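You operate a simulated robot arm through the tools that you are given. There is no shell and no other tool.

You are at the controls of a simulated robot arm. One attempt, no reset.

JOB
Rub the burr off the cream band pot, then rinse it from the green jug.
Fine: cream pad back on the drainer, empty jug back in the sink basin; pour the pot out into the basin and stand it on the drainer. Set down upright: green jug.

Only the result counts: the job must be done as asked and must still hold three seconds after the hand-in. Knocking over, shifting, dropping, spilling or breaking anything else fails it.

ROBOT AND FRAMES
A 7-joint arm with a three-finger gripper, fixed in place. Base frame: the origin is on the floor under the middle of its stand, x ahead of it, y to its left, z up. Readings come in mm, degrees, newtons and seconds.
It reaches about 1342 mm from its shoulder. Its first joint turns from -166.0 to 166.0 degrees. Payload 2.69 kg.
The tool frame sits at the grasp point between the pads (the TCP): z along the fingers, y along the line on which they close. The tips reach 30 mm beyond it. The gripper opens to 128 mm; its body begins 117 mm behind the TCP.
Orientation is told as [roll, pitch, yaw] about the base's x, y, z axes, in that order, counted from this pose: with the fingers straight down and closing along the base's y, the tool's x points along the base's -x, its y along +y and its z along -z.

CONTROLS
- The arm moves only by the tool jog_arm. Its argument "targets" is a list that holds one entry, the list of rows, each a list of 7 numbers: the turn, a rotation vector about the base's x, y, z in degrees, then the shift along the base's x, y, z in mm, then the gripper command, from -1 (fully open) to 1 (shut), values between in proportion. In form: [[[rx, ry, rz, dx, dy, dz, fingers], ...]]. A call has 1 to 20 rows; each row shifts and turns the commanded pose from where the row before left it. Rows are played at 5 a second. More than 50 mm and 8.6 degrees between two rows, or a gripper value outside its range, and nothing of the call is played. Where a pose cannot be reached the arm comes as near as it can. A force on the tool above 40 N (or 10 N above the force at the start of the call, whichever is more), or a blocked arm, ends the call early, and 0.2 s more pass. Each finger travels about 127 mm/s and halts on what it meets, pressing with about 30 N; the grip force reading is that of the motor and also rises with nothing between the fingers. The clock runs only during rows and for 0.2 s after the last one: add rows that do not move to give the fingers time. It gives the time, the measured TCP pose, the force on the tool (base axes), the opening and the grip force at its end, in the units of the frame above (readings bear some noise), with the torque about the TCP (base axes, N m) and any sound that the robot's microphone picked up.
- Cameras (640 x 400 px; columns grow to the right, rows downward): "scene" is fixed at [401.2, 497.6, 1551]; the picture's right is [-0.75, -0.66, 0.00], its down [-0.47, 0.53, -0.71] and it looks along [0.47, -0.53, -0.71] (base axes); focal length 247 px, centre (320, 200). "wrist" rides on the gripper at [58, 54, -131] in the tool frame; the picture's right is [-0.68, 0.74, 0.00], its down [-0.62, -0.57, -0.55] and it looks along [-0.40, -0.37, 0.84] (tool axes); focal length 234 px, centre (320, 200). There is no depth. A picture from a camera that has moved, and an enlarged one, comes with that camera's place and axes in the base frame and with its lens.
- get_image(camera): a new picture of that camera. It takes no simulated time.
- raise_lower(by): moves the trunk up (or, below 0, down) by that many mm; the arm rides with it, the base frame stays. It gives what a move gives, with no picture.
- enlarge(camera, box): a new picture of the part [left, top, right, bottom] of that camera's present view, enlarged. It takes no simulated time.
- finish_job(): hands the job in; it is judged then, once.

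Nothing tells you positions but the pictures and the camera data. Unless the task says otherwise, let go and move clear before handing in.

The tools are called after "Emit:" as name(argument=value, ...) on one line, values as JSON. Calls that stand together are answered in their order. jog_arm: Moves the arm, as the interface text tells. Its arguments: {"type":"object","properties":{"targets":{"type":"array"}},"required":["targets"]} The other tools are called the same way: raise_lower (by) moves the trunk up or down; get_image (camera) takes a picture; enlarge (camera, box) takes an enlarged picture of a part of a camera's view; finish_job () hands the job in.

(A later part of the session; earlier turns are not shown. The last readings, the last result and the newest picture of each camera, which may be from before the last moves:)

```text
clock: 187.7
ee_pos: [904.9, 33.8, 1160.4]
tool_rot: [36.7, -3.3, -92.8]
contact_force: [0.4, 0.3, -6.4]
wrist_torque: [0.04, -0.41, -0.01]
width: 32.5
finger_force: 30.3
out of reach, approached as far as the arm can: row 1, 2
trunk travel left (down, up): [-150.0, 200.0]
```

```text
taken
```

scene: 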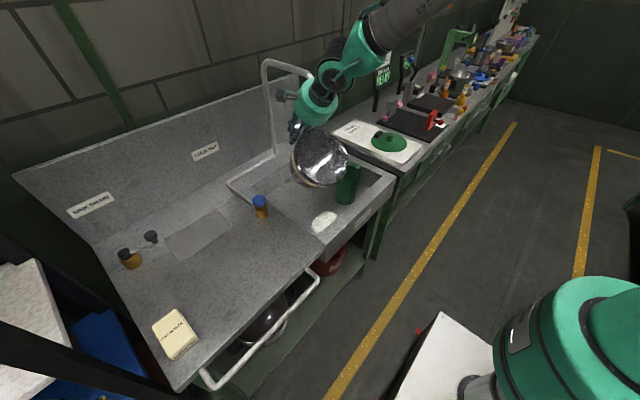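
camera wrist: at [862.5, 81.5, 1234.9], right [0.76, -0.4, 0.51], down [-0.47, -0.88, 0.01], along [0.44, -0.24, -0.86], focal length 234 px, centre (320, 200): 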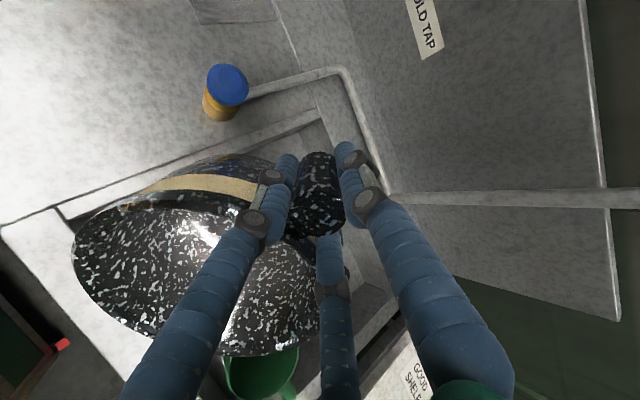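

Progress: it slid along the limit and reached 37°. Continuing in small steps.

Emit:
jog_arm(targets=[[[0, 4, 0, 0, 2, 0, 1], [0, 4, 0, 0, 2, 0, 1], [0, 4, 0, 0, 2, 0, 1], [0, 4, 0, 0, 2, 0, 1], [0, 0, 0, 0, 0, 0, 1]]])

Emit:
get_image(camera="scene")

```text
clock: 188.9
ee_pos: [898.2, 38.3, 1150.1]
tool_rot: [28.8, -3.9, -92.3]
contact_force: [0.2, -0.1, -6.0]
wrist_torque: [0.03, -0.46, 0.02]
width: 32.5
finger_force: 30.0
out of reach, approached as far as the arm can: row 2, 3, 4
trunk travel left (down, up): [-150.0, 200.0]
```

```text
taken
```

scene: 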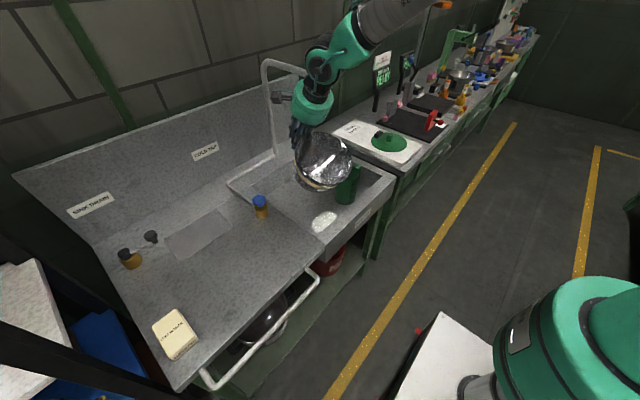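

Down to 29°. I'll shift a bit further back and left, away from the faucet, then continue untilting.

Emit:
jog_arm(targets=[[[0, 0, 0, -12, 15, 5, 1], [0, 0, 0, -12, 15, 5, 1], [0, 0, 0, -12, 15, 5, 1], [0, 4, 0, 0, 0, 0, 1], [0, 4, 0, 0, 0, 0, 1], [0, 4, 0, 0, 0, 0, 1], [0, 0, 0, 0, 0, 0, 1]]])

Emit:
get_image(camera="scene")

```text
clock: 190.5
ee_pos: [861.6, 82.6, 1164.6]
tool_rot: [24.9, -4.3, -92.1]
contact_force: [0.0, -0.8, -5.8]
wrist_torque: [0.02, -0.5, 0.01]
width: 32.7
finger_force: 29.7
out of reach, approached as far as the arm can: row 5, 6
trunk travel left (down, up): [-150.0, 200.0]
```

```text
taken
```

scene: 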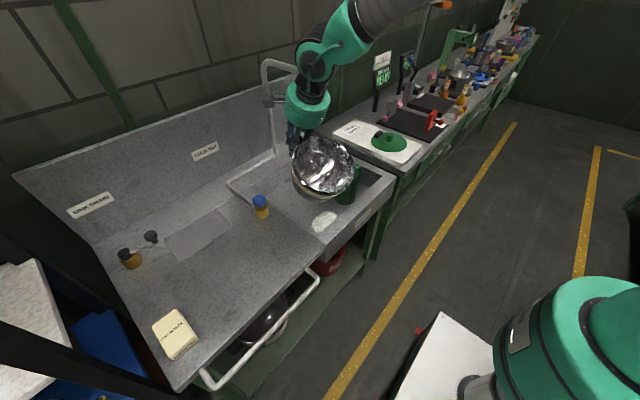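

At 25°. The residual drift suggests the last wrist joint is at its stop, so I'll try unwinding the yaw (which I need anyway) and then untilt.

Emit:
jog_arm(targets=[[[0, 0, 5, 0, 0, 0, 1], [0, 0, 5, 0, 0, 0, 1], [0, 0, 5, 0, 0, 0, 1], [0, 0, 5, 0, 0, 0, 1], [0, 0, 0, 0, 0, 0, 1]]])

Emit:
get_image(camera="scene")

```text
clock: 191.7
ee_pos: [861.4, 83.5, 1163.8]
tool_rot: [25.0, -4.2, -92.1]
contact_force: [0.2, -0.7, -6.8]
wrist_torque: [0.04, -0.51, 0.02]
width: 32.9
finger_force: 29.7
out of reach, approached as far as the arm can: row 1, 2, 3, 4
trunk travel left (down, up): [-150.0, 200.0]
```

```text
taken
```

scene: 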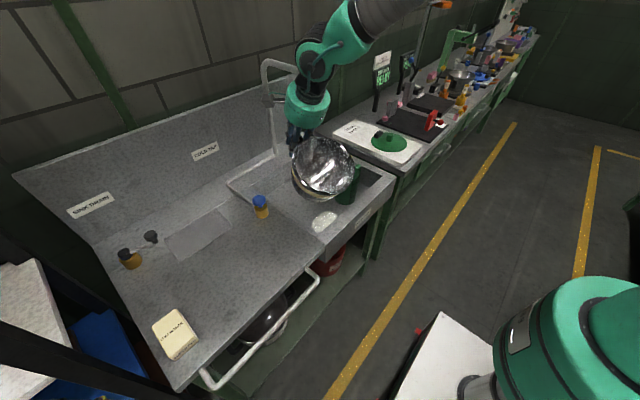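

Yaw can't increase at all, so that joint is at its upper stop; it must unwind the other way. The pot's final orientation is free, so I'll rotate in the negative direction toward -180°.

Emit:
jog_arm(targets=[[[0, 0, -4, 0, 2, 0, 1], [0, 0, -5, 0, 3, 0, 1], [0, 0, -5, 0, 3, 0, 1], [0, 0, -5, 0, 3, 0, 1], [0, 0, -5, 0, 3, 0, 1], [0, 0, -5, 0, 3, 0, 1], [0, 0, 0, 0, 0, 0, 1]]])

Emit:
get_image(camera="scene")

```text
clock: 193.3
ee_pos: [862.7, 99.4, 1165.4]
tool_rot: [25.0, -4.3, -121.3]
contact_force: [-0.7, 0.3, -6.5]
wrist_torque: [-0.22, -0.45, -0.04]
width: 32.7
finger_force: 29.8
trunk travel left (down, up): [-150.0, 200.0]
```

```text
taken
```

scene: 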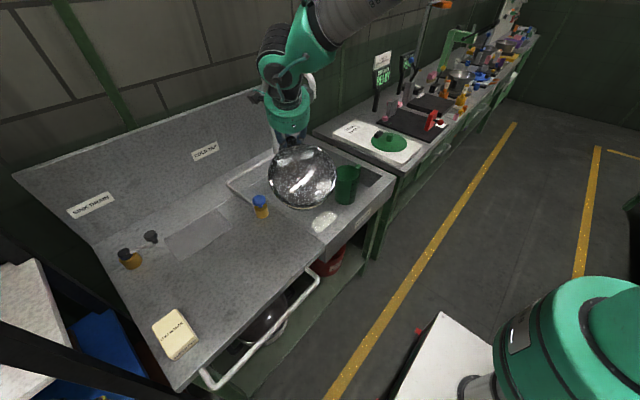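

Yaw unwinds freely in this direction. Now untilting about the matching axis.

Emit:
jog_arm(targets=[[[2.78, 3.2, 0, 0, 0, 0, 1], [2.78, 3.2, 0, 0, 0, 0, 1], [2.78, 3.2, 0, 0, 0, 0, 1], [2.78, 3.2, 0, 0, 0, 0, 1], [2.78, 3.2, 0, 0, 0, 0, 1], [2.78, 3.2, 0, 0, 0, 0, 1], [0, 0, 0, 0, 0, 0, 1]]])

Emit:
get_image(camera="scene")

```text
clock: 194.9
ee_pos: [860.2, 100.6, 1162.1]
tool_rot: [15.2, -3.8, -120.9]
contact_force: [0.1, 0.3, -6.7]
wrist_torque: [-0.23, -0.5, 0.03]
width: 32.7
finger_force: 30.4
out of reach, approached as far as the arm can: row 3, 4, 5, 6
trunk travel left (down, up): [-150.0, 200.0]
```

```text
taken
```

scene: 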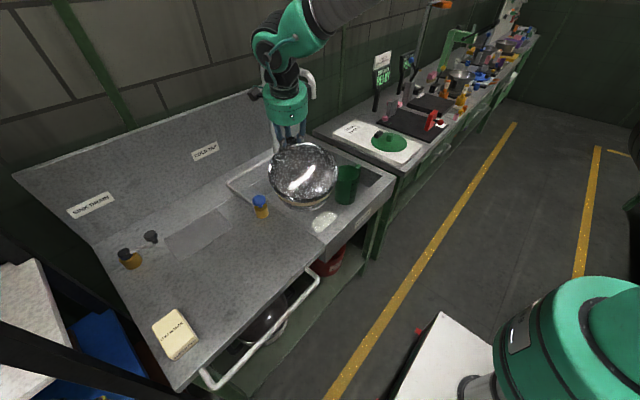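

At 15°. I'll unwind yaw a bit more and keep untilting.

Emit:
jog_arm(targets=[[[0, 0, -6, 0, 5, 0, 1], [0, 0, -6, 0, 6, 0, 1], [0, 0, -6, 0, 6, 0, 1], [0, 0, -6, 0, 6, 0, 1], [0, 0, -6, 0, 6, 0, 1], [0, 0, 0, 0, 0, 0, 1]]])

Emit:
get_image(camera="scene")

```text
clock: 196.3
ee_pos: [860.6, 129.4, 1161.8]
tool_rot: [15.2, -3.8, -150.9]
contact_force: [0.2, 0.5, -6.0]
wrist_torque: [-0.48, -0.31, -0.02]
width: 32.7
finger_force: 29.5
trunk travel left (down, up): [-150.0, 200.0]
```

```text
taken
```

scene: 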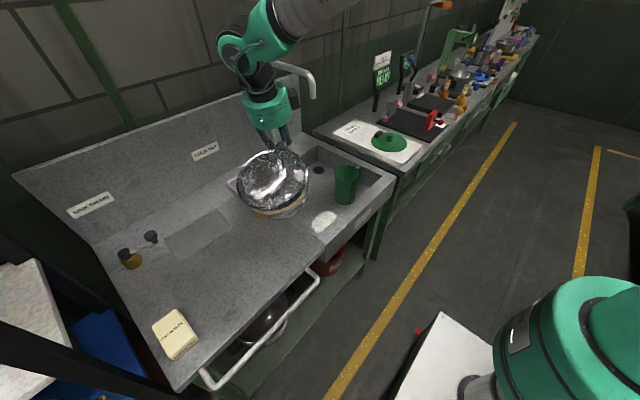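

Emit:
jog_arm(targets=[[[3.8, 1.02, 0, 0, 0, 0, 1], [3.8, 1.02, 0, 0, 0, 0, 1], [3.8, 1.02, 0, 0, 0, 0, 1], [3.7, 1.01, 0, 0, 0, 0, 1], [0, 0, 0, 0, 0, 0, 1]]])

Emit:
get_image(camera="scene")

```text
clock: 197.5
ee_pos: [857.2, 128.9, 1160.3]
tool_rot: [14.3, -3.2, -150.6]
contact_force: [-0.6, -0.5, -6.8]
wrist_torque: [-0.46, -0.3, -0.02]
width: 32.6
finger_force: 29.8
out of reach, approached as far as the arm can: row 1, 2, 3, 4
trunk travel left (down, up): [-150.0, 200.0]
```

```text
taken
```

scene: 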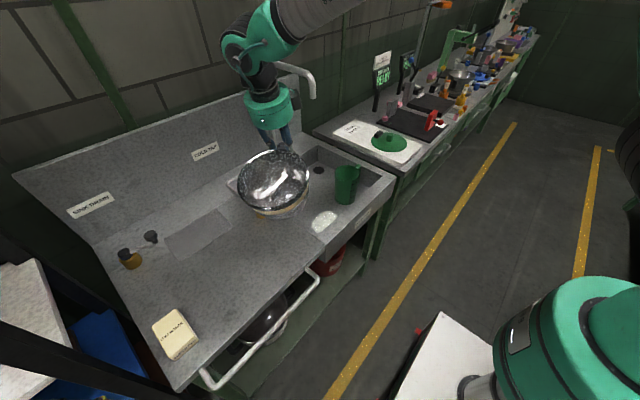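

Stuck at 14° here. I'll carry the pot over to the drainer area at this orientation and try again with a different arm geometry.

Emit:
jog_arm(targets=[[[0, 0, 0, -3, 22, 0, 1], [0, 0, 0, -3, 24, -10, 1], [0, 0, 0, -3, 24, -15, 1], [0, 0, 0, -3, 24, -15, 1], [0, 0, 0, -3, 24, -15, 1], [0, 0, 0, -2, 12, -10, 1], [0, 0, 0, 0, 0, 0, 1]]])

Emit:
jog_arm(targets=[[[3.8, 1.02, 0, 0, 0, 0, 1], [3.8, 1.02, 0, 0, 0, 0, 1], [3.8, 1.02, 0, 0, 0, 0, 1], [0, 0, 0, 0, 0, 0, 1]]])

Emit:
get_image(camera="scene")

```text
clock: 199.1
ee_pos: [841.2, 259.7, 1094.5]
tool_rot: [14.3, -3.2, -150.7]
contact_force: [-0.7, -0.2, -6.8]
wrist_torque: [-0.48, -0.31, 0.0]
width: 32.8
finger_force: 29.8
trunk travel left (down, up): [-150.0, 200.0]
```

```text
clock: 200.1
ee_pos: [841.8, 260.0, 1095.1]
tool_rot: [14.0, -2.6, -150.6]
contact_force: [-0.5, 0.7, -5.7]
wrist_torque: [-0.48, -0.29, 0.0]
width: 32.6
finger_force: 29.9
out of reach, approached as far as the arm can: row 1, 2, 3
trunk travel left (down, up): [-150.0, 200.0]
```

```text
taken
```

scene: 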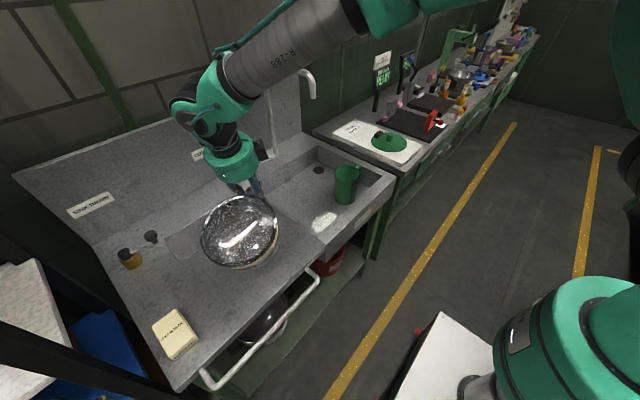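

I'll probe which small rotations are possible here, to learn which joint is limiting.

Emit:
jog_arm(targets=[[[0, 0, -6, 0, 0, 0, 1], [0, 0, -6, 0, 0, 0, 1], [0, 0, -6, 0, 0, 0, 1], [0, 0, -6, 0, 0, 0, 1], [0, 0, -6, 0, 0, 0, 1], [0, 0, 0, 0, 0, 0, 1]]])

Emit:
jog_arm(targets=[[[3, 0, 0, 0, 0, 0, 1], [0, 0, 0, 0, 0, 0, 1]]])

Emit:
jog_arm(targets=[[[0, 3, 0, 0, 0, 0, 1], [0, 0, 0, 0, 0, 0, 1]]])

Emit:
get_image(camera="scene")

```text
clock: 201.5
ee_pos: [814.4, 239.7, 1062.4]
tool_rot: [16.3, -1.3, 179.7]
contact_force: [-0.5, -0.2, -6.4]
wrist_torque: [-0.54, -0.05, 0.01]
width: 32.5
finger_force: 29.4
out of reach, approached as far as the arm can: row 2, 3, 4, 5
trunk travel left (down, up): [-150.0, 200.0]
```

```text
clock: 202.1
ee_pos: [814.3, 239.1, 1063.0]
tool_rot: [16.2, -1.2, 179.8]
contact_force: [0.2, -0.5, -5.7]
wrist_torque: [-0.56, -0.03, 0.0]
width: 32.6
finger_force: 29.7
out of reach, approached as far as the arm can: row 1
trunk travel left (down, up): [-150.0, 200.0]
```

```text
clock: 202.7
ee_pos: [812.0, 236.2, 1061.7]
tool_rot: [17.5, -3.5, 180.0]
contact_force: [1.0, -0.3, -7.4]
wrist_torque: [-0.55, -0.09, -0.03]
width: 32.8
finger_force: 29.9
out of reach, approached as far as the arm can: row 1
trunk travel left (down, up): [-150.0, 200.0]
```

```text
taken
```

scene: 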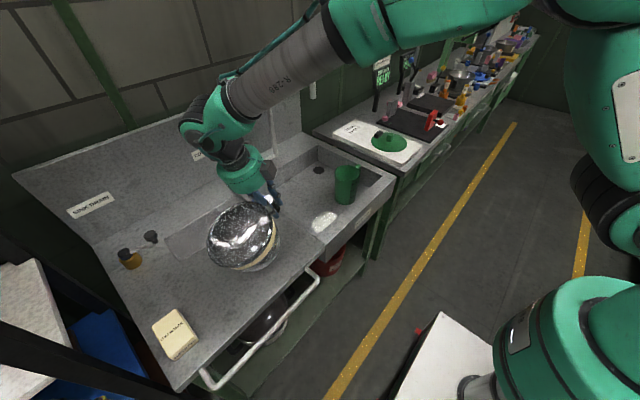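

The limiting joint isn't clear yet. I'll probe rotations about the forearm direction, which should unload the wrist-roll joint in one sense.

Emit:
jog_arm(targets=[[[-2.5, -3.5, 2.5, 0, 0, 0, 1], [-2.5, -3.5, 2.5, 0, 0, 0, 1], [0, 0, 0, 0, 0, 0, 1]]])

Emit:
jog_arm(targets=[[[2.5, 3.5, -2.5, 0, 0, 0, 1], [2.5, 3.5, -2.5, 0, 0, 0, 1], [0, 0, 0, 0, 0, 0, 1]]])

Emit:
jog_arm(targets=[[[2.5, 3.5, -2.5, 0, 0, 0, 1], [2.5, 3.5, -2.5, 0, 0, 0, 1], [0, 0, 0, 0, 0, 0, 1]]])

Emit:
get_image(camera="scene")

```text
clock: 203.5
ee_pos: [812.6, 236.1, 1061.3]
tool_rot: [21.4, 2.6, -175.3]
contact_force: [-0.2, 1.2, -6.3]
wrist_torque: [-0.5, -0.06, -0.01]
width: 32.6
finger_force: 29.8
trunk travel left (down, up): [-150.0, 200.0]
```

```text
clock: 204.3
ee_pos: [811.4, 232.4, 1061.3]
tool_rot: [17.4, -3.5, 180.0]
contact_force: [0.7, 0.4, -5.7]
wrist_torque: [-0.5, -0.06, 0.01]
width: 32.8
finger_force: 30.6
out of reach, approached as far as the arm can: row 2
trunk travel left (down, up): [-150.0, 200.0]
```

```text
clock: 205.1
ee_pos: [812.0, 233.5, 1060.0]
tool_rot: [17.3, -3.4, 180.0]
contact_force: [-0.1, -0.2, -6.6]
wrist_torque: [-0.53, -0.06, 0.0]
width: 32.5
finger_force: 29.8
out of reach, approached as far as the arm can: row 1, 2
trunk travel left (down, up): [-150.0, 200.0]
```

```text
taken
```

scene: 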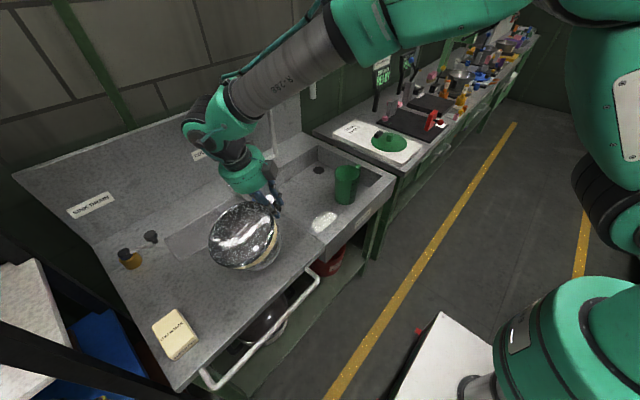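

Only one sense is free, which tells me the forearm-roll joint is at its stop and must unwind by rotating the hand further in negative yaw. I'll move to open space, higher and closer, and continue that rotation.

Emit:
jog_arm(targets=[[[0, 0, 0, -10, 8, 18, 1], [0, 0, 0, -15, 12, 18, 1], [0, 0, 0, -15, 12, 18, 1], [0, 0, 0, -15, 12, 18, 1], [0, 0, 0, -15, 10, 18, 1], [0, 0, 0, 0, 0, 0, 1]]])

Emit:
jog_arm(targets=[[[0, 0, -5, 0, 0, 0, 1], [0, 0, -5, 0, 0, 0, 1], [0, 0, -5, 0, 0, 0, 1], [0, 0, -5, 0, 0, 0, 1], [0, 0, -5, 0, 0, 0, 1], [0, 0, -5, 0, 0, 0, 1], [0, 0, 0, 0, 0, 0, 1]]])

Emit:
get_image(camera="scene")

```text
clock: 206.5
ee_pos: [776.9, 259.5, 1106.6]
tool_rot: [18.0, -3.2, -179.9]
contact_force: [0.6, -0.1, -5.5]
wrist_torque: [-0.53, -0.06, -0.03]
width: 32.7
finger_force: 30.0
out of reach, approached as far as the arm can: row 3, 4, 5
trunk travel left (down, up): [-150.0, 200.0]
```

```text
clock: 208.1
ee_pos: [777.3, 216.6, 1091.3]
tool_rot: [22.0, 2.1, 152.0]
contact_force: [0.7, -1.0, -5.8]
wrist_torque: [-0.43, 0.26, -0.04]
width: 33.1
finger_force: 29.8
out of reach, approached as far as the arm can: row 1, 2, 3, 5, 6
trunk travel left (down, up): [-150.0, 200.0]
```

```text
taken
```

scene: 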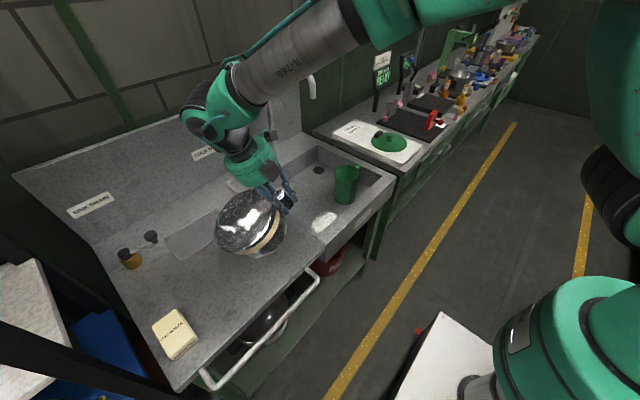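

The blocked direction fits a wrist-roll stop whose margin shrinks when the forearm points more steeply down. I'll add a little tilt, rotate back to about -150°, and lower toward the drainer to test that.

Emit:
jog_arm(targets=[[[-5.3, 2.8, 0, 8, 5, 0, 1], [0, 0, 6, 8, 5, 0, 1], [0, 0, 6, 8, 5, 0, 1], [0, 0, 6, 8, 5, 0, 1], [0, 0, 6, 8, 5, 0, 1], [0, 0, 6, 8, 5, 0, 1], [0, 0, 6, 8, 5, 0, 1], [0, 0, 6, 8, 5, 0, 1], [0, 0, 6, 8, 5, 0, 1], [0, 0, 6, 8, 5, 0, 1], [0, 0, 0, 0, 0, 0, 1]]])

Emit:
get_image(camera="scene")

```text
clock: 210.5
ee_pos: [856.3, 267.9, 1090.1]
tool_rot: [28.0, 2.1, -153.6]
contact_force: [0.4, -0.4, -5.9]
wrist_torque: [-0.39, -0.22, 0.01]
width: 33.2
finger_force: 30.2
trunk travel left (down, up): [-150.0, 200.0]
```

```text
taken
```

scene: 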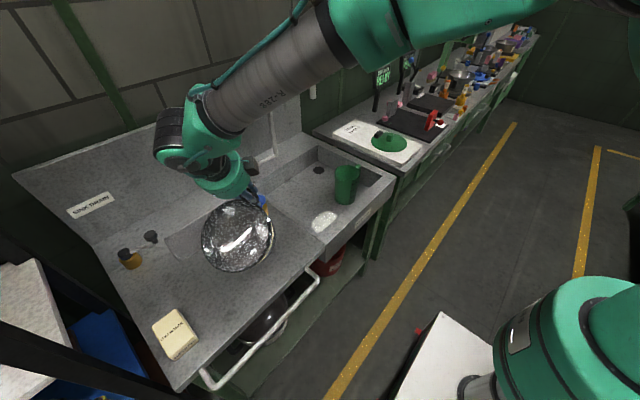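

Reaching this pose was fine, so I'll lower over a clear part of the drainer and see how far it untilts there.

Emit:
jog_arm(targets=[[[0, 0, 0, 3, 0, -15, 1], [0, 0, 0, 3, 0, -15, 1], [0, 0, 0, 3, 0, -15, 1], [0, 0, 0, 3, 0, -15, 1], [3.6, 1.8, 0, 0, 0, 0, 1], [3.6, 1.8, 0, 0, 0, 0, 1], [0, 0, 0, 0, 0, 0, 1]]])

Emit:
jog_arm(targets=[[[1.8, 0.9, 0, 0, 0, 0, 1], [1.8, 0.9, 0, 0, 0, 0, 1], [1.8, 0.9, 0, 0, 0, 0, 1], [0, 0, 0, 0, 0, 0, 1]]])

Emit:
get_image(camera="scene")

```text
clock: 212.1
ee_pos: [868.9, 269.0, 1030.5]
tool_rot: [19.9, 2.0, -154.1]
contact_force: [-0.8, 0.2, -6.7]
wrist_torque: [-0.41, -0.26, -0.02]
width: 33.0
finger_force: 30.0
trunk travel left (down, up): [-150.0, 200.0]
```

```text
clock: 213.1
ee_pos: [869.6, 268.6, 1030.5]
tool_rot: [14.0, 1.9, -154.3]
contact_force: [-0.1, 0.1, -6.2]
wrist_torque: [-0.46, -0.3, 0.01]
width: 33.0
finger_force: 30.2
trunk travel left (down, up): [-150.0, 200.0]
```

```text
taken
```

scene: 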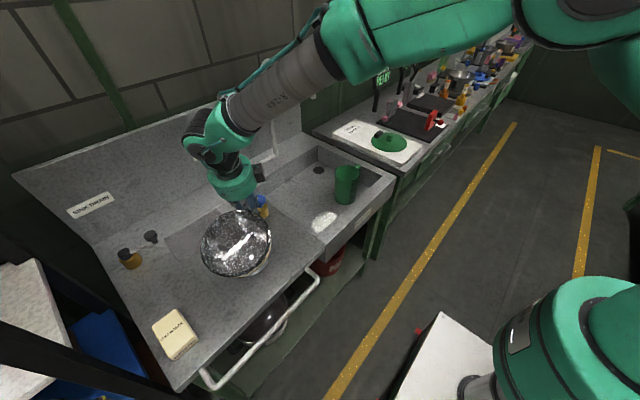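

Now it untilts to 14° with no reach warnings. Continuing.

Emit:
jog_arm(targets=[[[1.8, 0.9, 0, 0, 0, 0, 1], [1.8, 0.9, 0, 0, 0, 0, 1], [1.8, 0.9, 0, 0, 0, 0, 1], [0, 0, 0, 0, 0, 0, 1]]])

Emit:
get_image(camera="scene")

```text
clock: 214.1
ee_pos: [868.4, 267.4, 1030.1]
tool_rot: [13.1, 2.2, -154.3]
contact_force: [-0.4, 0.8, -6.0]
wrist_torque: [-0.45, -0.28, 0.01]
width: 33.1
finger_force: 30.6
out of reach, approached as far as the arm can: row 2
trunk travel left (down, up): [-150.0, 200.0]
```

```text
taken
```

scene: 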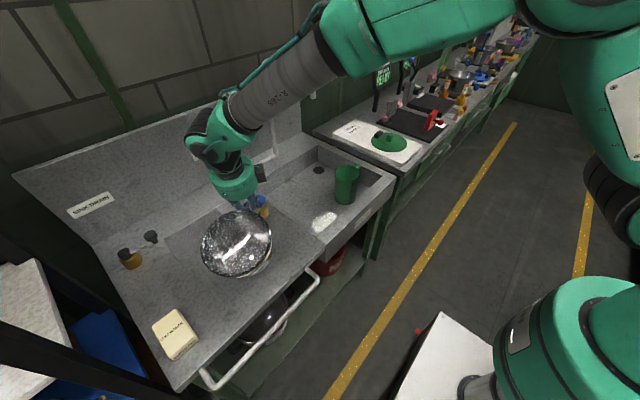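

Emit:
jog_arm(targets=[[[1, 0.5, 0, 0, 0, 0, 1], [1, 0.5, 0, 0, 0, 0, 1], [1, 0.5, 0, 0, 0, 0, 1], [1, 0.5, 0, 0, 0, 0, 1], [1, 0.5, 0, 0, 0, 0, 1], [1, 0.5, 0, 0, 0, 0, 1], [0, 0, 0, 0, 0, 0, 1]]])

Emit:
jog_arm(targets=[[[1, 0.5, 0, 0, 0, 0, 1], [1, 0.5, 0, 0, 0, 0, 1], [1, 0.5, 0, 0, 0, 0, 1], [1, 0.5, 0, 0, 0, 0, 1], [1, 0.5, 0, 0, 0, 0, 1], [1, 0.5, 0, 0, 0, 0, 1], [0, 0, 0, 0, 0, 0, 1]]])

Emit:
get_image(camera="scene")

```text
clock: 215.7
ee_pos: [869.1, 267.9, 1029.4]
tool_rot: [13.1, 2.2, -154.3]
contact_force: [0.4, 0.9, -5.9]
wrist_torque: [-0.46, -0.34, -0.03]
width: 32.9
finger_force: 30.0
out of reach, approached as far as the arm can: row 1, 4
trunk travel left (down, up): [-150.0, 200.0]
```

```text
clock: 217.3
ee_pos: [868.0, 268.2, 1029.7]
tool_rot: [13.0, 2.4, -154.4]
contact_force: [0.1, -0.5, -6.6]
wrist_torque: [-0.45, -0.28, 0.03]
width: 32.9
finger_force: 30.0
out of reach, approached as far as the arm can: row 1, 4
trunk travel left (down, up): [-150.0, 200.0]
```

```text
taken
```

scene: 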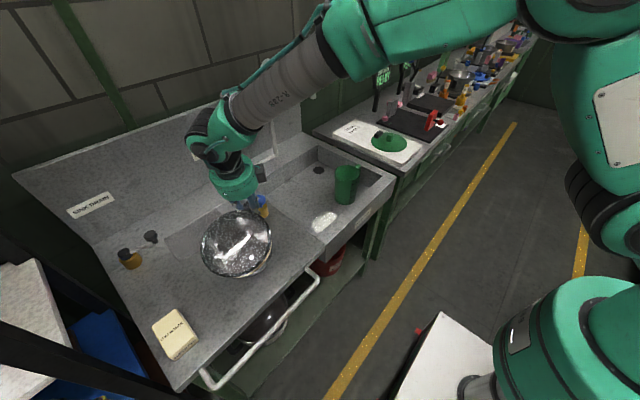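

The elbow is drifting as I press on the limit, which may help. I'll try a different yaw with the new elbow position and untilt there.

Emit:
jog_arm(targets=[[[-3.6, -1.8, 0, 0, 0, 10, 1], [-3.6, -1.8, 0, 0, 0, 10, 1], [0, 0, 7, 0, 0, 0, 1], [0, 0, 7, 0, 0, 0, 1], [0, 0, 7, 0, 0, 0, 1], [0, 0, 7, 0, 0, 0, 1], [0, 0, 7, 0, 0, 0, 1], [0, 0, 7, 0, 0, 0, 1], [0, 0, 0, 0, 0, 0, 1]]])

Emit:
get_image(camera="scene")

```text
clock: 219.3
ee_pos: [869.0, 267.1, 1052.3]
tool_rot: [18.8, 2.5, -112.0]
contact_force: [0.6, -0.6, -6.0]
wrist_torque: [-0.11, -0.54, -0.01]
width: 33.1
finger_force: 30.2
trunk travel left (down, up): [-150.0, 200.0]
```

```text
taken
```

scene: 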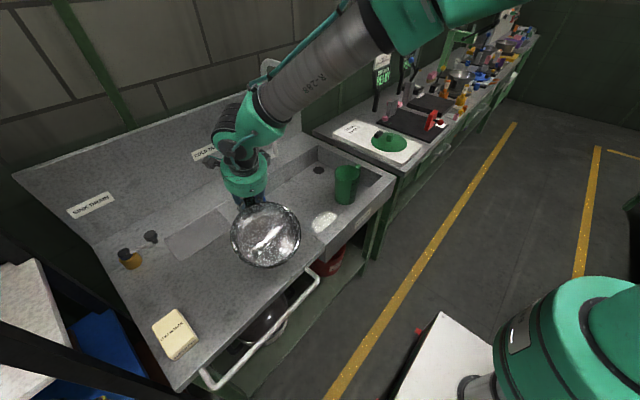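

Emit:
jog_arm(targets=[[[0.9, 2.3, 0, 0, 0, 0, 1], [0.9, 2.3, 0, 0, 0, 0, 1], [0.9, 2.3, 0, 0, 0, 0, 1], [0.9, 2.3, 0, 0, 0, 0, 1], [0, 0, 0, 0, 0, 0, 1]]])

Emit:
jog_arm(targets=[[[0, 0, 7, 0, 0, 0, 1], [0, 0, 7, 0, 0, 0, 1], [0, 0, 7, 0, 0, 0, 1], [0, 0, 0, 0, 0, 0, 1]]])

Emit:
get_image(camera="scene")

```text
clock: 220.5
ee_pos: [859.8, 264.7, 1040.9]
tool_rot: [16.9, 2.3, -112.2]
contact_force: [-0.4, -0.4, -5.8]
wrist_torque: [-0.16, -0.54, 0.01]
width: 32.9
finger_force: 30.3
out of reach, approached as far as the arm can: row 1, 2, 4
trunk travel left (down, up): [-150.0, 200.0]
```

```text
clock: 221.5
ee_pos: [830.9, 255.6, 1010.6]
tool_rot: [17.7, 1.7, -101.7]
contact_force: [-0.6, 0.2, -6.2]
wrist_torque: [-0.06, -0.53, 0.01]
width: 33.2
finger_force: 29.8
out of reach, approached as far as the arm can: row 1, 2, 3
trunk travel left (down, up): [-150.0, 200.0]
```

```text
taken
```

scene: 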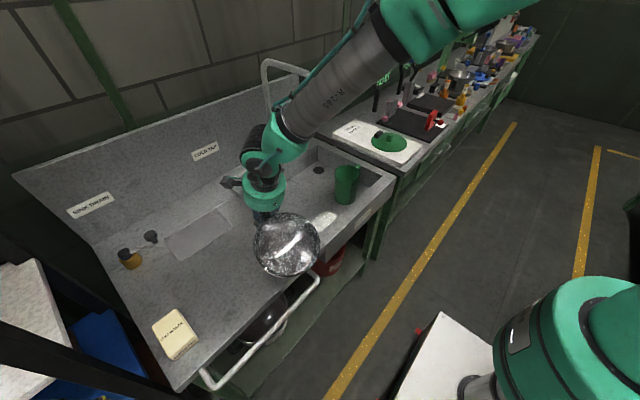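

Each time it drifts, the arm wants to be lower and closer relative to its shoulder. Raising the trunk gives exactly that: I'll raise it by 200 mm and then bring the hand back down.

Emit:
raise_lower(by=100)

Emit:
raise_lower(by=100)

Emit:
get_image(camera="scene")

```text
clock: 222.8
ee_pos: [833.6, 255.8, 1110.2]
tool_rot: [17.6, 1.7, -101.9]
contact_force: [0.3, 0.1, -6.1]
wrist_torque: [-0.06, -0.51, 0.0]
width: 33.0
finger_force: 29.8
trunk travel left (down, up): [-250.0, 100.0]
```

```text
clock: 224.2
ee_pos: [832.5, 256.2, 1210.5]
tool_rot: [17.7, 1.7, -102.0]
contact_force: [0.3, 0.4, -6.4]
wrist_torque: [-0.04, -0.54, -0.01]
width: 33.1
finger_force: 29.6
trunk travel left (down, up): [-350.0, 0.0]
```

```text
taken
```

scene: 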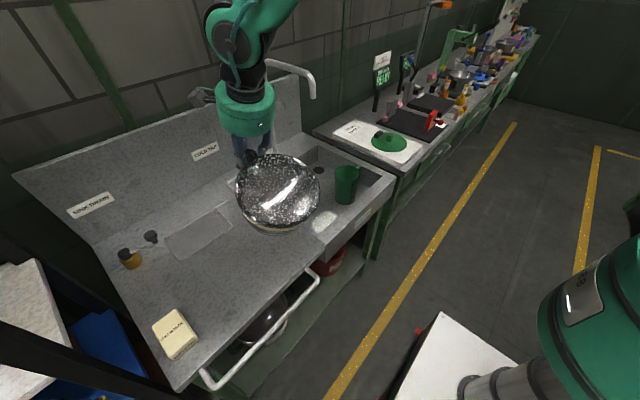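

Trunk is up 200 mm and the pot is still held firmly. Now lowering the hand relative to the shoulder.

Emit:
jog_arm(targets=[[[0, 0, 0, 2, 0, -20, 1], [0, 0, 0, 2, 0, -30, 1], [0, 0, 0, 2, 0, -30, 1], [0, 0, 0, 2, 0, -30, 1], [0, 0, 0, 2, 0, -30, 1], [0, 0, 0, 2, 0, -30, 1], [0, 0, 0, 0, 0, 0, 1]]])

Emit:
jog_arm(targets=[[[0.4, 2.9, 0, 0, 0, 0, 1], [0.4, 2.9, 0, 0, 0, 0, 1], [0.4, 2.9, 0, 0, 0, 0, 1], [0, 0, 0, 0, 0, 0, 1]]])

Emit:
get_image(camera="scene")

```text
clock: 225.8
ee_pos: [846.6, 257.9, 1042.8]
tool_rot: [17.6, 1.7, -101.9]
contact_force: [0.6, 0.9, -7.1]
wrist_torque: [-0.05, -0.49, 0.01]
width: 33.4
finger_force: 29.9
trunk travel left (down, up): [-350.0, 0.0]
```

```text
clock: 226.8
ee_pos: [845.3, 257.7, 1043.3]
tool_rot: [14.7, 1.5, -102.1]
contact_force: [0.1, -0.1, -6.2]
wrist_torque: [-0.04, -0.52, -0.02]
width: 33.0
finger_force: 30.0
out of reach, approached as far as the arm can: row 2, 3
trunk travel left (down, up): [-350.0, 0.0]
```

```text
taken
```

scene: 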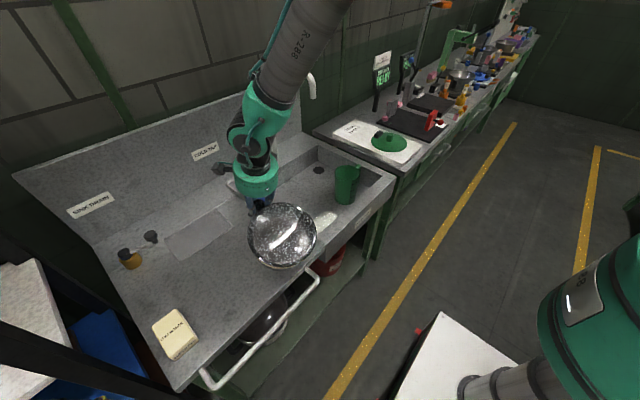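

Better: 14.7° at yaw -102°, so a steeper forearm helps. I'll map the limit at another yaw here to locate the forearm direction before attempting to pass through wrist alignment.

Emit:
jog_arm(targets=[[[-0.8, -3.9, 0, 0, 0, 25, 1], [0, 0, -7, 0, 0, 25, 1], [0, 0, -7, 0, 0, 0, 1], [0, 0, -7, 0, 0, 0, 1], [0, 0, -7, 0, 0, 0, 1], [0, 0, -7, 0, 0, 0, 1], [0, 0, -7, 0, 0, 0, 1], [0, 0, -6, 0, 0, 0, 1], [0, 0, 0, 0, 0, 0, 1]]])

Emit:
jog_arm(targets=[[[2.6, 1.5, 0, 0, 0, 0, 1], [2.6, 1.5, 0, 0, 0, 0, 1], [2.6, 1.5, 0, 0, 0, 0, 1], [2.6, 1.5, 0, 0, 0, 0, 1], [0, 0, 0, 0, 0, 0, 1]]])

Emit:
get_image(camera="scene")

```text
clock: 228.8
ee_pos: [846.1, 257.8, 1091.9]
tool_rot: [18.7, 1.5, -150.0]
contact_force: [0.4, -0.4, -6.2]
wrist_torque: [-0.39, -0.28, -0.02]
width: 33.1
finger_force: 29.5
trunk travel left (down, up): [-350.0, 0.0]
```

```text
clock: 230.0
ee_pos: [835.0, 252.4, 1084.6]
tool_rot: [11.2, 1.6, -150.0]
contact_force: [-0.2, -0.4, -5.9]
wrist_torque: [-0.45, -0.33, -0.01]
width: 33.3
finger_force: 29.8
out of reach, approached as far as the arm can: row 3, 4
trunk travel left (down, up): [-350.0, 0.0]
```

```text
taken
```

scene: 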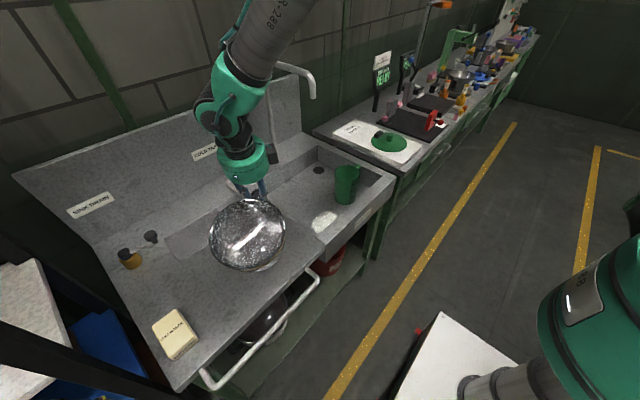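

The limit line points to the forearm being tilted about 46° outward at azimuth ≈23°. My plan: go to tilt 31° at yaw -95°, swing the hand straight through the forearm axis so the wrist joint passes its straight position, then come round the other side.

Emit:
jog_arm(targets=[[[-4.33, -2.5, 0, 0, 0, 11, 1], [-4.33, -2.5, 0, 0, 0, 11, 1], [-4.33, -2.5, 0, 0, 0, 11, 1], [-4.33, -2.5, 0, 0, 0, 11, 1], [0, 0, 7, 0, 0, 0, 1], [0, 0, 8, 0, 0, 0, 1], [0, 0, 8, 0, 0, 0, 1], [0, 0, 8, 0, 0, 0, 1], [0, 0, 8, 0, 0, 0, 1], [0, 0, 8, 0, 0, 0, 1], [0, 0, 8, 0, 0, 0, 1], [0, 0, 0, 0, 0, 0, 1]]])

Emit:
get_image(camera="scene")

```text
clock: 232.6
ee_pos: [835.3, 253.4, 1127.9]
tool_rot: [29.6, 1.5, -94.5]
contact_force: [0.7, 0.3, -6.1]
wrist_torque: [0.04, -0.44, 0.04]
width: 33.1
finger_force: 30.2
trunk travel left (down, up): [-350.0, 0.0]
```

```text
taken
```

scene: 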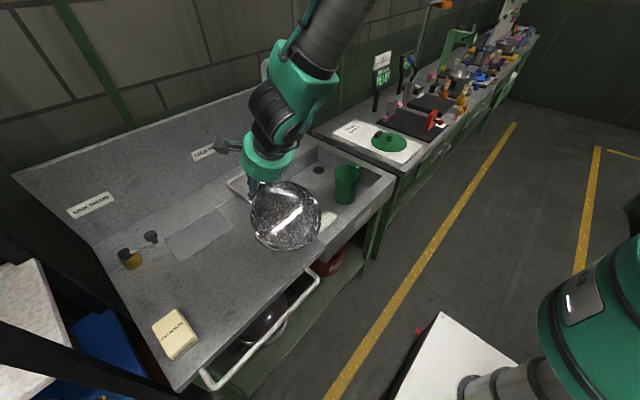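

All reachable. Now swinging straight through the forearm direction in large steps.

Emit:
jog_arm(targets=[[[5.55, -5.16, 3.68, 0, 0, 0, 1], [5.55, -5.16, 3.68, 0, 0, 0, 1], [5.55, -5.16, 3.68, 0, 0, 0, 1], [0, 0, 0, 0, 0, 0, 1]]])

Emit:
get_image(camera="scene")

Emit:
jog_arm(targets=[[[5.55, -5.16, 3.68, 0, 0, 0, 1], [5.55, -5.16, 3.68, 0, 0, 0, 1], [0, 0, 0, 0, 0, 0, 1]]])

Emit:
get_image(camera="scene")

```text
clock: 233.6
ee_pos: [838.2, 254.7, 1138.7]
tool_rot: [45.8, 17.2, -81.0]
contact_force: [5.7, 0.8, 7.9]
wrist_torque: [-0.35, 0.67, 0.03]
width: 33.3
finger_force: 30.0
trunk travel left (down, up): [-350.0, 0.0]
```

```text
taken
```

scene: 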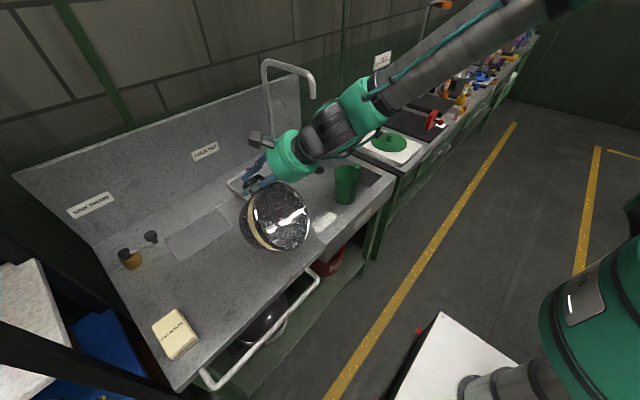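

```text
clock: 234.4
ee_pos: [835.2, 253.6, 1126.8]
tool_rot: [59.9, 25.5, -68.0]
contact_force: [0.4, -0.1, -6.7]
wrist_torque: [-0.09, -0.27, 0.0]
width: 33.4
finger_force: 29.9
trunk travel left (down, up): [-350.0, 0.0]
```

```text
taken
```

scene: 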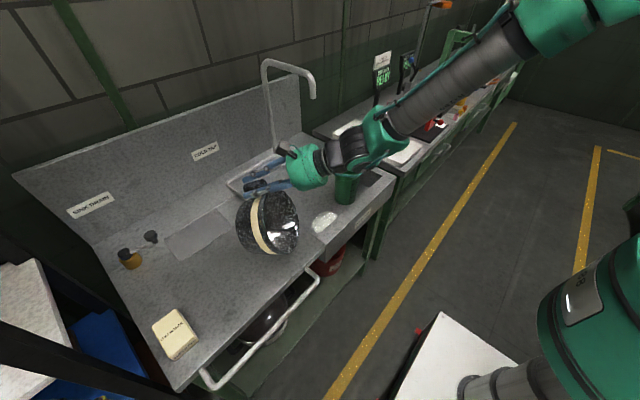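

The arm took a different elbow posture while crossing, but everything is reachable and clear. I'll try approaching vertical from this other side.

Emit:
jog_arm(targets=[[[-2.2, 3.3, 0, 0, 0, 0, 1], [-2.2, 3.3, 0, 0, 0, 0, 1], [-2.2, 3.3, 0, 0, 0, 0, 1], [-2.2, 3.3, 0, 0, 0, 0, 1], [0, 0, 0, 0, 0, 0, 1]]])

Emit:
get_image(camera="scene")

```text
clock: 235.6
ee_pos: [835.1, 253.9, 1128.3]
tool_rot: [43.3, 21.2, -74.8]
contact_force: [-0.1, 0.6, -6.0]
wrist_torque: [0.01, -0.34, 0.0]
width: 33.4
finger_force: 29.6
trunk travel left (down, up): [-350.0, 0.0]
```

```text
taken
```

scene: 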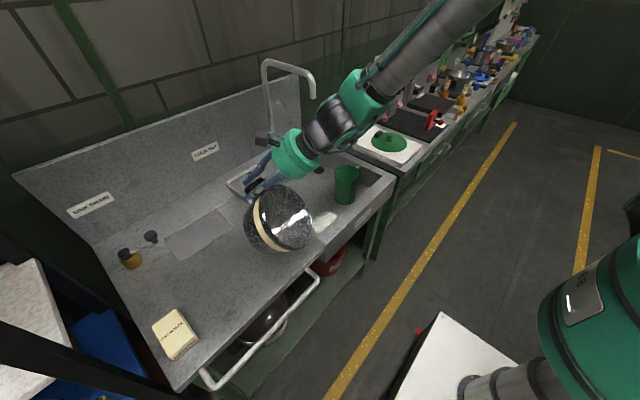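

Emit:
jog_arm(targets=[[[-2.36, 3.23, 0, 0, 0, 0, 1], [-2.36, 3.23, 0, 0, 0, 0, 1], [-2.36, 3.23, 0, 0, 0, 0, 1], [-2.36, 3.23, 0, 0, 0, 0, 1], [0, 0, 0, 0, 0, 0, 1]]])

Emit:
get_image(camera="scene")

```text
clock: 236.8
ee_pos: [835.0, 254.5, 1127.6]
tool_rot: [27.7, 14.9, -79.8]
contact_force: [0.3, -0.4, -5.4]
wrist_torque: [0.06, -0.44, -0.02]
width: 33.4
finger_force: 30.0
trunk travel left (down, up): [-350.0, 0.0]
```

```text
taken
```

scene: 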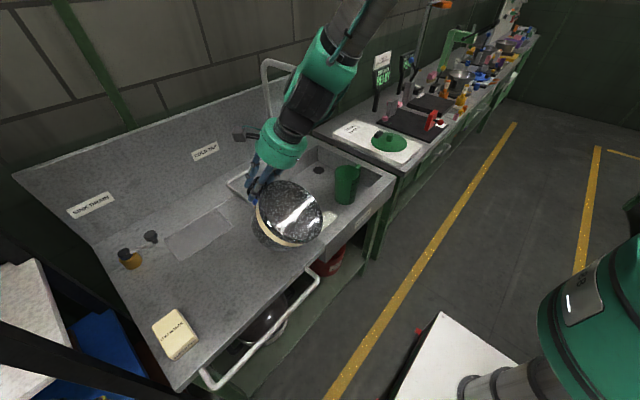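

No warnings at 31° and the hand looks aligned with the forearm. Continuing toward vertical.

Emit:
jog_arm(targets=[[[-2.36, 3.23, 0, 0, 0, 0, 1], [-2.36, 3.23, 0, 0, 0, 0, 1], [-2.36, 3.23, 0, 0, 0, 0, 1], [0, 0, 0, 0, 0, 0, 1]]])

Emit:
get_image(camera="scene")

```text
clock: 237.8
ee_pos: [833.4, 252.7, 1127.5]
tool_rot: [16.9, 9.4, -81.9]
contact_force: [-0.3, -0.2, -7.0]
wrist_torque: [0.11, -0.52, -0.01]
width: 33.7
finger_force: 29.2
trunk travel left (down, up): [-350.0, 0.0]
```

```text
taken
```

scene: 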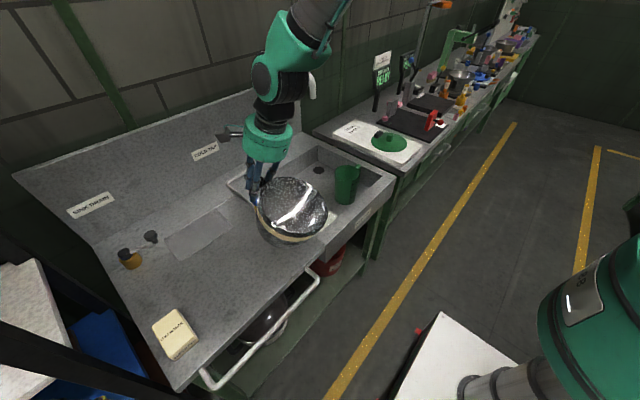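

It's working: 19° with no warnings. Continuing to vertical.

Emit:
jog_arm(targets=[[[-2.37, 3.22, 0, 0, 0, 0, 1], [-2.37, 3.22, 0, 0, 0, 0, 1], [-2.37, 3.22, 0, 0, 0, 0, 1], [-2.37, 3.22, 0, 0, 0, 0, 1], [-1.9, 2.6, 0, 0, 0, 0, 1], [0, 0, 0, 0, 0, 0, 1]]])

Emit:
get_image(camera="scene")

Emit:
get_image(camera="wrist")

```text
clock: 239.2
ee_pos: [835.8, 251.8, 1126.9]
tool_rot: [0.0, 0.1, -83.4]
contact_force: [0.0, 0.2, -6.8]
wrist_torque: [0.16, -0.55, 0.0]
width: 33.5
finger_force: 30.1
trunk travel left (down, up): [-350.0, 0.0]
```

```text
taken
```

scene: 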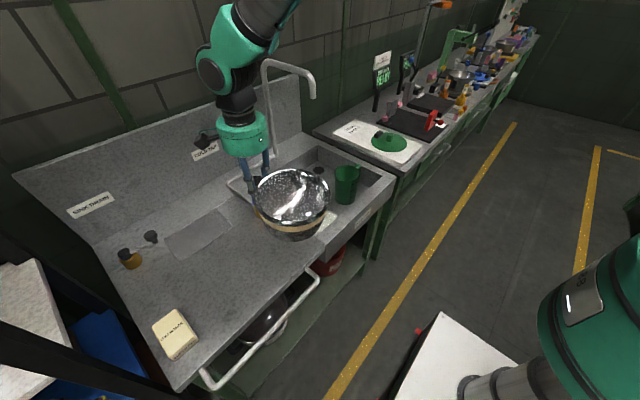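

```text
taken
camera wrist: at [880.9, 317.3, 1259.0], right [0.81, -0.59, 0.0], down [-0.49, -0.68, 0.55], along [-0.32, -0.44, -0.84], focal length 234 px, centre (320, 200)
```

wrist: 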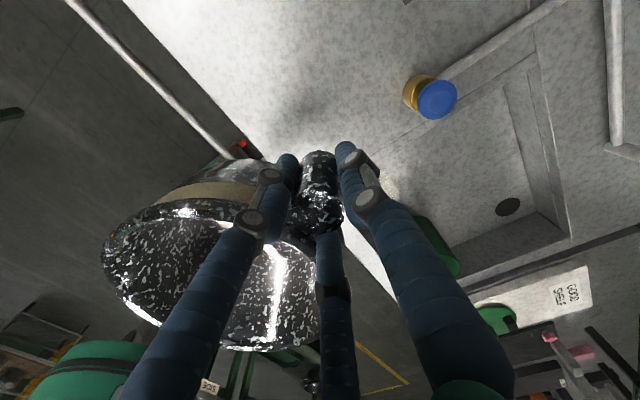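

The hand is vertical again and the pot level and empty. I'll move over the drainer so the pot's centre comes to about (826, 295).

Emit:
jog_arm(targets=[[[0, 0, 0, 12, 10, 0, 1], [0, 0, 0, 20, 15, 0, 1], [0, 0, 0, 20, 15, 0, 1], [0, 0, 0, 20, 15, 0, 1], [0, 0, 0, 14, 12, 0, 1], [0, 0, 0, 8, 6, 0, 1], [0, 0, 0, 0, 0, 0, 1]]])

Emit:
get_image(camera="scene")

Emit:
get_image(camera="wrist")

```text
clock: 240.8
ee_pos: [928.8, 327.1, 1129.1]
tool_rot: [-0.1, 0.2, -83.4]
contact_force: [0.0, -0.5, -5.6]
wrist_torque: [0.13, -0.6, -0.02]
width: 33.4
finger_force: 29.9
trunk travel left (down, up): [-350.0, 0.0]
```

```text
taken
```

scene: 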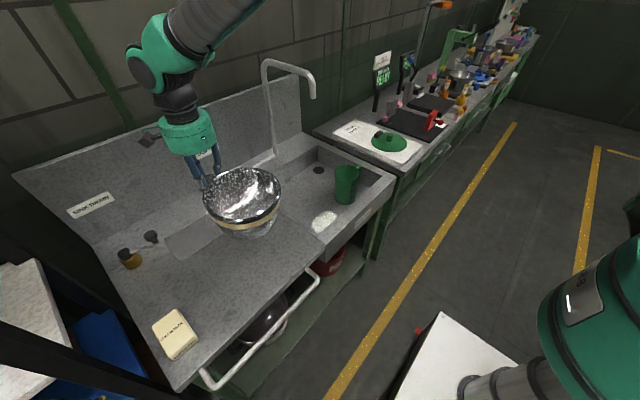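

```text
taken
camera wrist: at [974.9, 391.5, 1259.3], right [0.81, -0.59, 0.0], down [-0.49, -0.68, 0.55], along [-0.32, -0.44, -0.84], focal length 234 px, centre (320, 200)
```

wrist: 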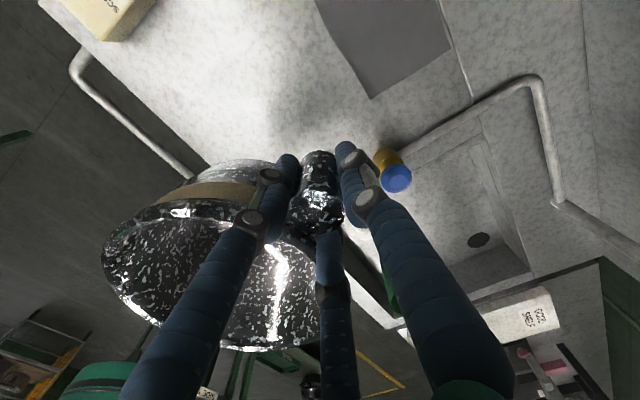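

Level and positioned above the drainer. I'll lower by bringing the trunk down 150 mm, keeping all arm joints still.

Emit:
raise_lower(by=-100)

Emit:
raise_lower(by=-50)

Emit:
get_image(camera="scene")

Emit:
enlarge(camera="scene", box=[180, 170, 310, 290])

```text
clock: 242.1
ee_pos: [929.0, 325.9, 1029.2]
tool_rot: [-0.1, 0.1, -83.4]
contact_force: [-0.3, -0.1, -6.2]
wrist_torque: [0.12, -0.56, -0.05]
width: 33.6
finger_force: 30.2
trunk travel left (down, up): [-250.0, 100.0]
```

```text
clock: 243.0
ee_pos: [929.2, 326.5, 977.4]
tool_rot: [0.1, 0.1, -83.4]
contact_force: [1.0, 0.2, -6.9]
wrist_torque: [0.11, -0.58, 0.0]
width: 33.6
finger_force: 29.6
trunk travel left (down, up): [-200.0, 150.0]
```

```text
taken
```

scene: 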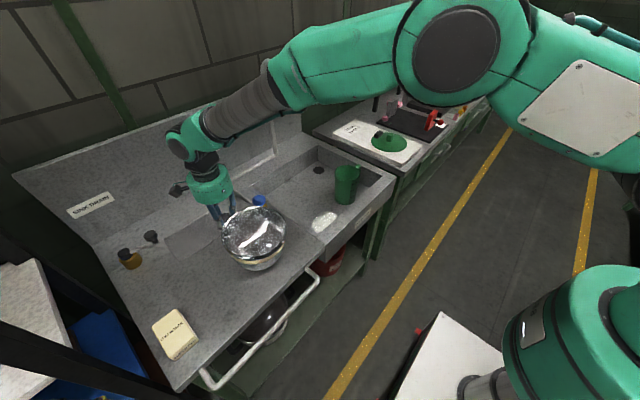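

```text
3.33 times, centred on (245, 230) of scene
camera zoom: at [401.2, 497.6, 1551.0], right [-0.75, -0.66, 0.0], down [-0.47, 0.53, -0.71], along [0.47, -0.53, -0.71], focal length 824 px, centre (570, 100)
```

zoom: 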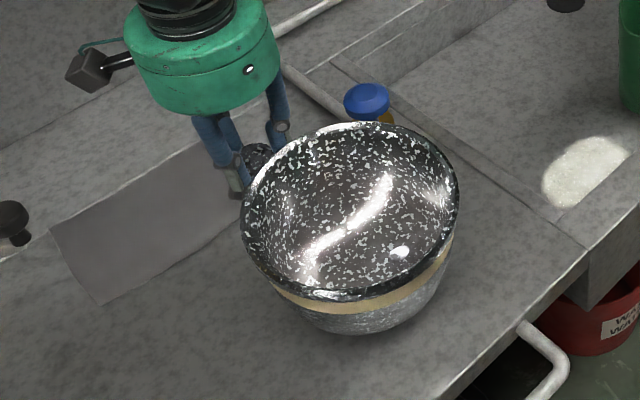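

About 50 mm left to go. Lowering in small steps and feeling for contact.

Emit:
jog_arm(targets=[[[0, 0, 0, 0, 0, -10, 1], [0, 0, 0, 0, 0, -10, 1], [0, 0, 0, 0, 0, -10, 1], [0, 0, 0, 0, 0, -8, 1], [0, 0, 0, 0, 0, 0, 1]]])

Emit:
jog_arm(targets=[[[0, 0, 0, 0, 0, -3, 1], [0, 0, 0, 0, 0, 0, 1]]])

Emit:
jog_arm(targets=[[[0, 0, 0, 0, 0, -2, 1], [0, 0, 0, 0, 0, 0, 1]]])

Emit:
jog_arm(targets=[[[0, 0, 0, 0, 0, -2, 1], [0, 0, 0, 0, 0, 0, 1]]])

```text
clock: 244.2
ee_pos: [929.1, 325.1, 941.4]
tool_rot: [0.2, 0.1, -83.3]
contact_force: [2.6, 1.4, 4.4]
wrist_torque: [-0.28, 0.92, 0.09]
width: 33.5
finger_force: 29.5
trunk travel left (down, up): [-200.0, 150.0]
```

```text
clock: 244.8
ee_pos: [929.0, 324.9, 937.8]
tool_rot: [0.1, 0.2, -83.5]
contact_force: [6.4, -2.0, 15.1]
wrist_torque: [-0.68, 2.23, 0.54]
width: 33.3
finger_force: 29.4
trunk travel left (down, up): [-200.0, 150.0]
```

```text
clock: 245.4
ee_pos: [929.3, 324.6, 935.6]
tool_rot: [0.1, 0.2, -83.4]
contact_force: [7.9, -3.1, 20.1]
wrist_torque: [-0.81, 3.05, 0.76]
width: 33.0
finger_force: 30.4
trunk travel left (down, up): [-200.0, 150.0]
```

```text
clock: 246.0
ee_pos: [928.8, 326.0, 935.3]
tool_rot: [0.0, 0.2, -83.4]
contact_force: [9.1, -5.6, 23.4]
wrist_torque: [-1.03, 3.54, 1.06]
width: 33.1
finger_force: 30.0
trunk travel left (down, up): [-200.0, 150.0]
```

The far edge touched about 16 mm early: the pot has sagged roughly 5° in the grip. I'll lift off, counter-rotate the hand by 5° so the base is flat, and lower again.

Emit:
jog_arm(targets=[[[0, 0, 0, 0, 0, 6, 1], [0, 0, 0, 0, 0, 8, 1], [-0.7, 2.4, 0, 0, 0, 2, 1], [-0.7, 2.4, 0, 0, 0, 2, 1], [0, 0, 0, 0, 0, 0, 1]]])

Emit:
enlarge(camera="scene", box=[180, 170, 310, 290])

Emit:
get_image(camera="wrist")

```text
clock: 247.2
ee_pos: [929.2, 325.4, 951.9]
tool_rot: [-5.0, -0.7, -83.4]
contact_force: [0.1, -0.4, -6.4]
wrist_torque: [0.15, -0.6, 0.01]
width: 33.2
finger_force: 30.5
trunk travel left (down, up): [-200.0, 150.0]
```

```text
3.33 times, centred on (245, 230) of scene
camera zoom: at [401.2, 497.6, 1551.0], right [-0.75, -0.66, 0.0], down [-0.47, 0.53, -0.71], along [0.47, -0.53, -0.71], focal length 824 px, centre (570, 100)
```

zoom: 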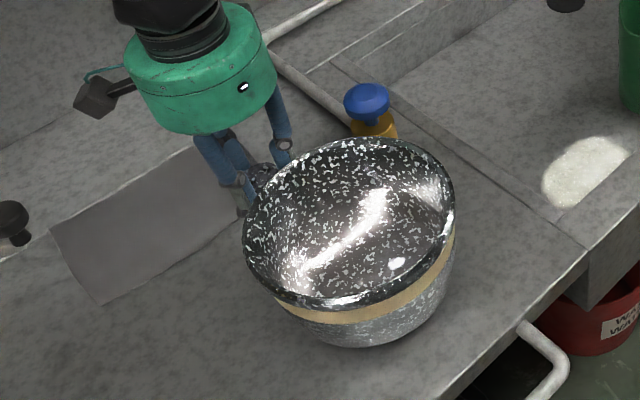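

```text
taken
camera wrist: at [985.8, 394.4, 1076.4], right [0.81, -0.59, -0.06], down [-0.44, -0.66, 0.6], along [-0.39, -0.46, -0.8], focal length 234 px, centre (320, 200)
```

wrist: 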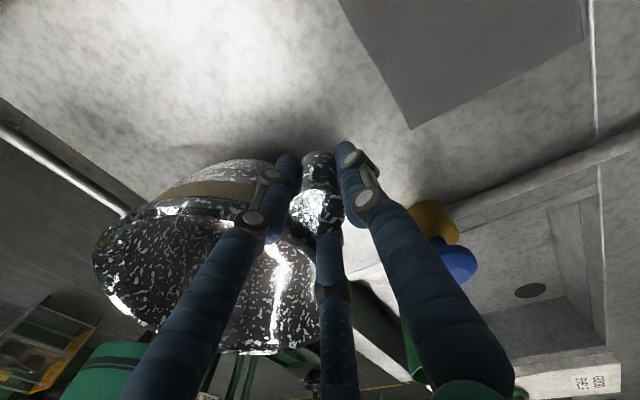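

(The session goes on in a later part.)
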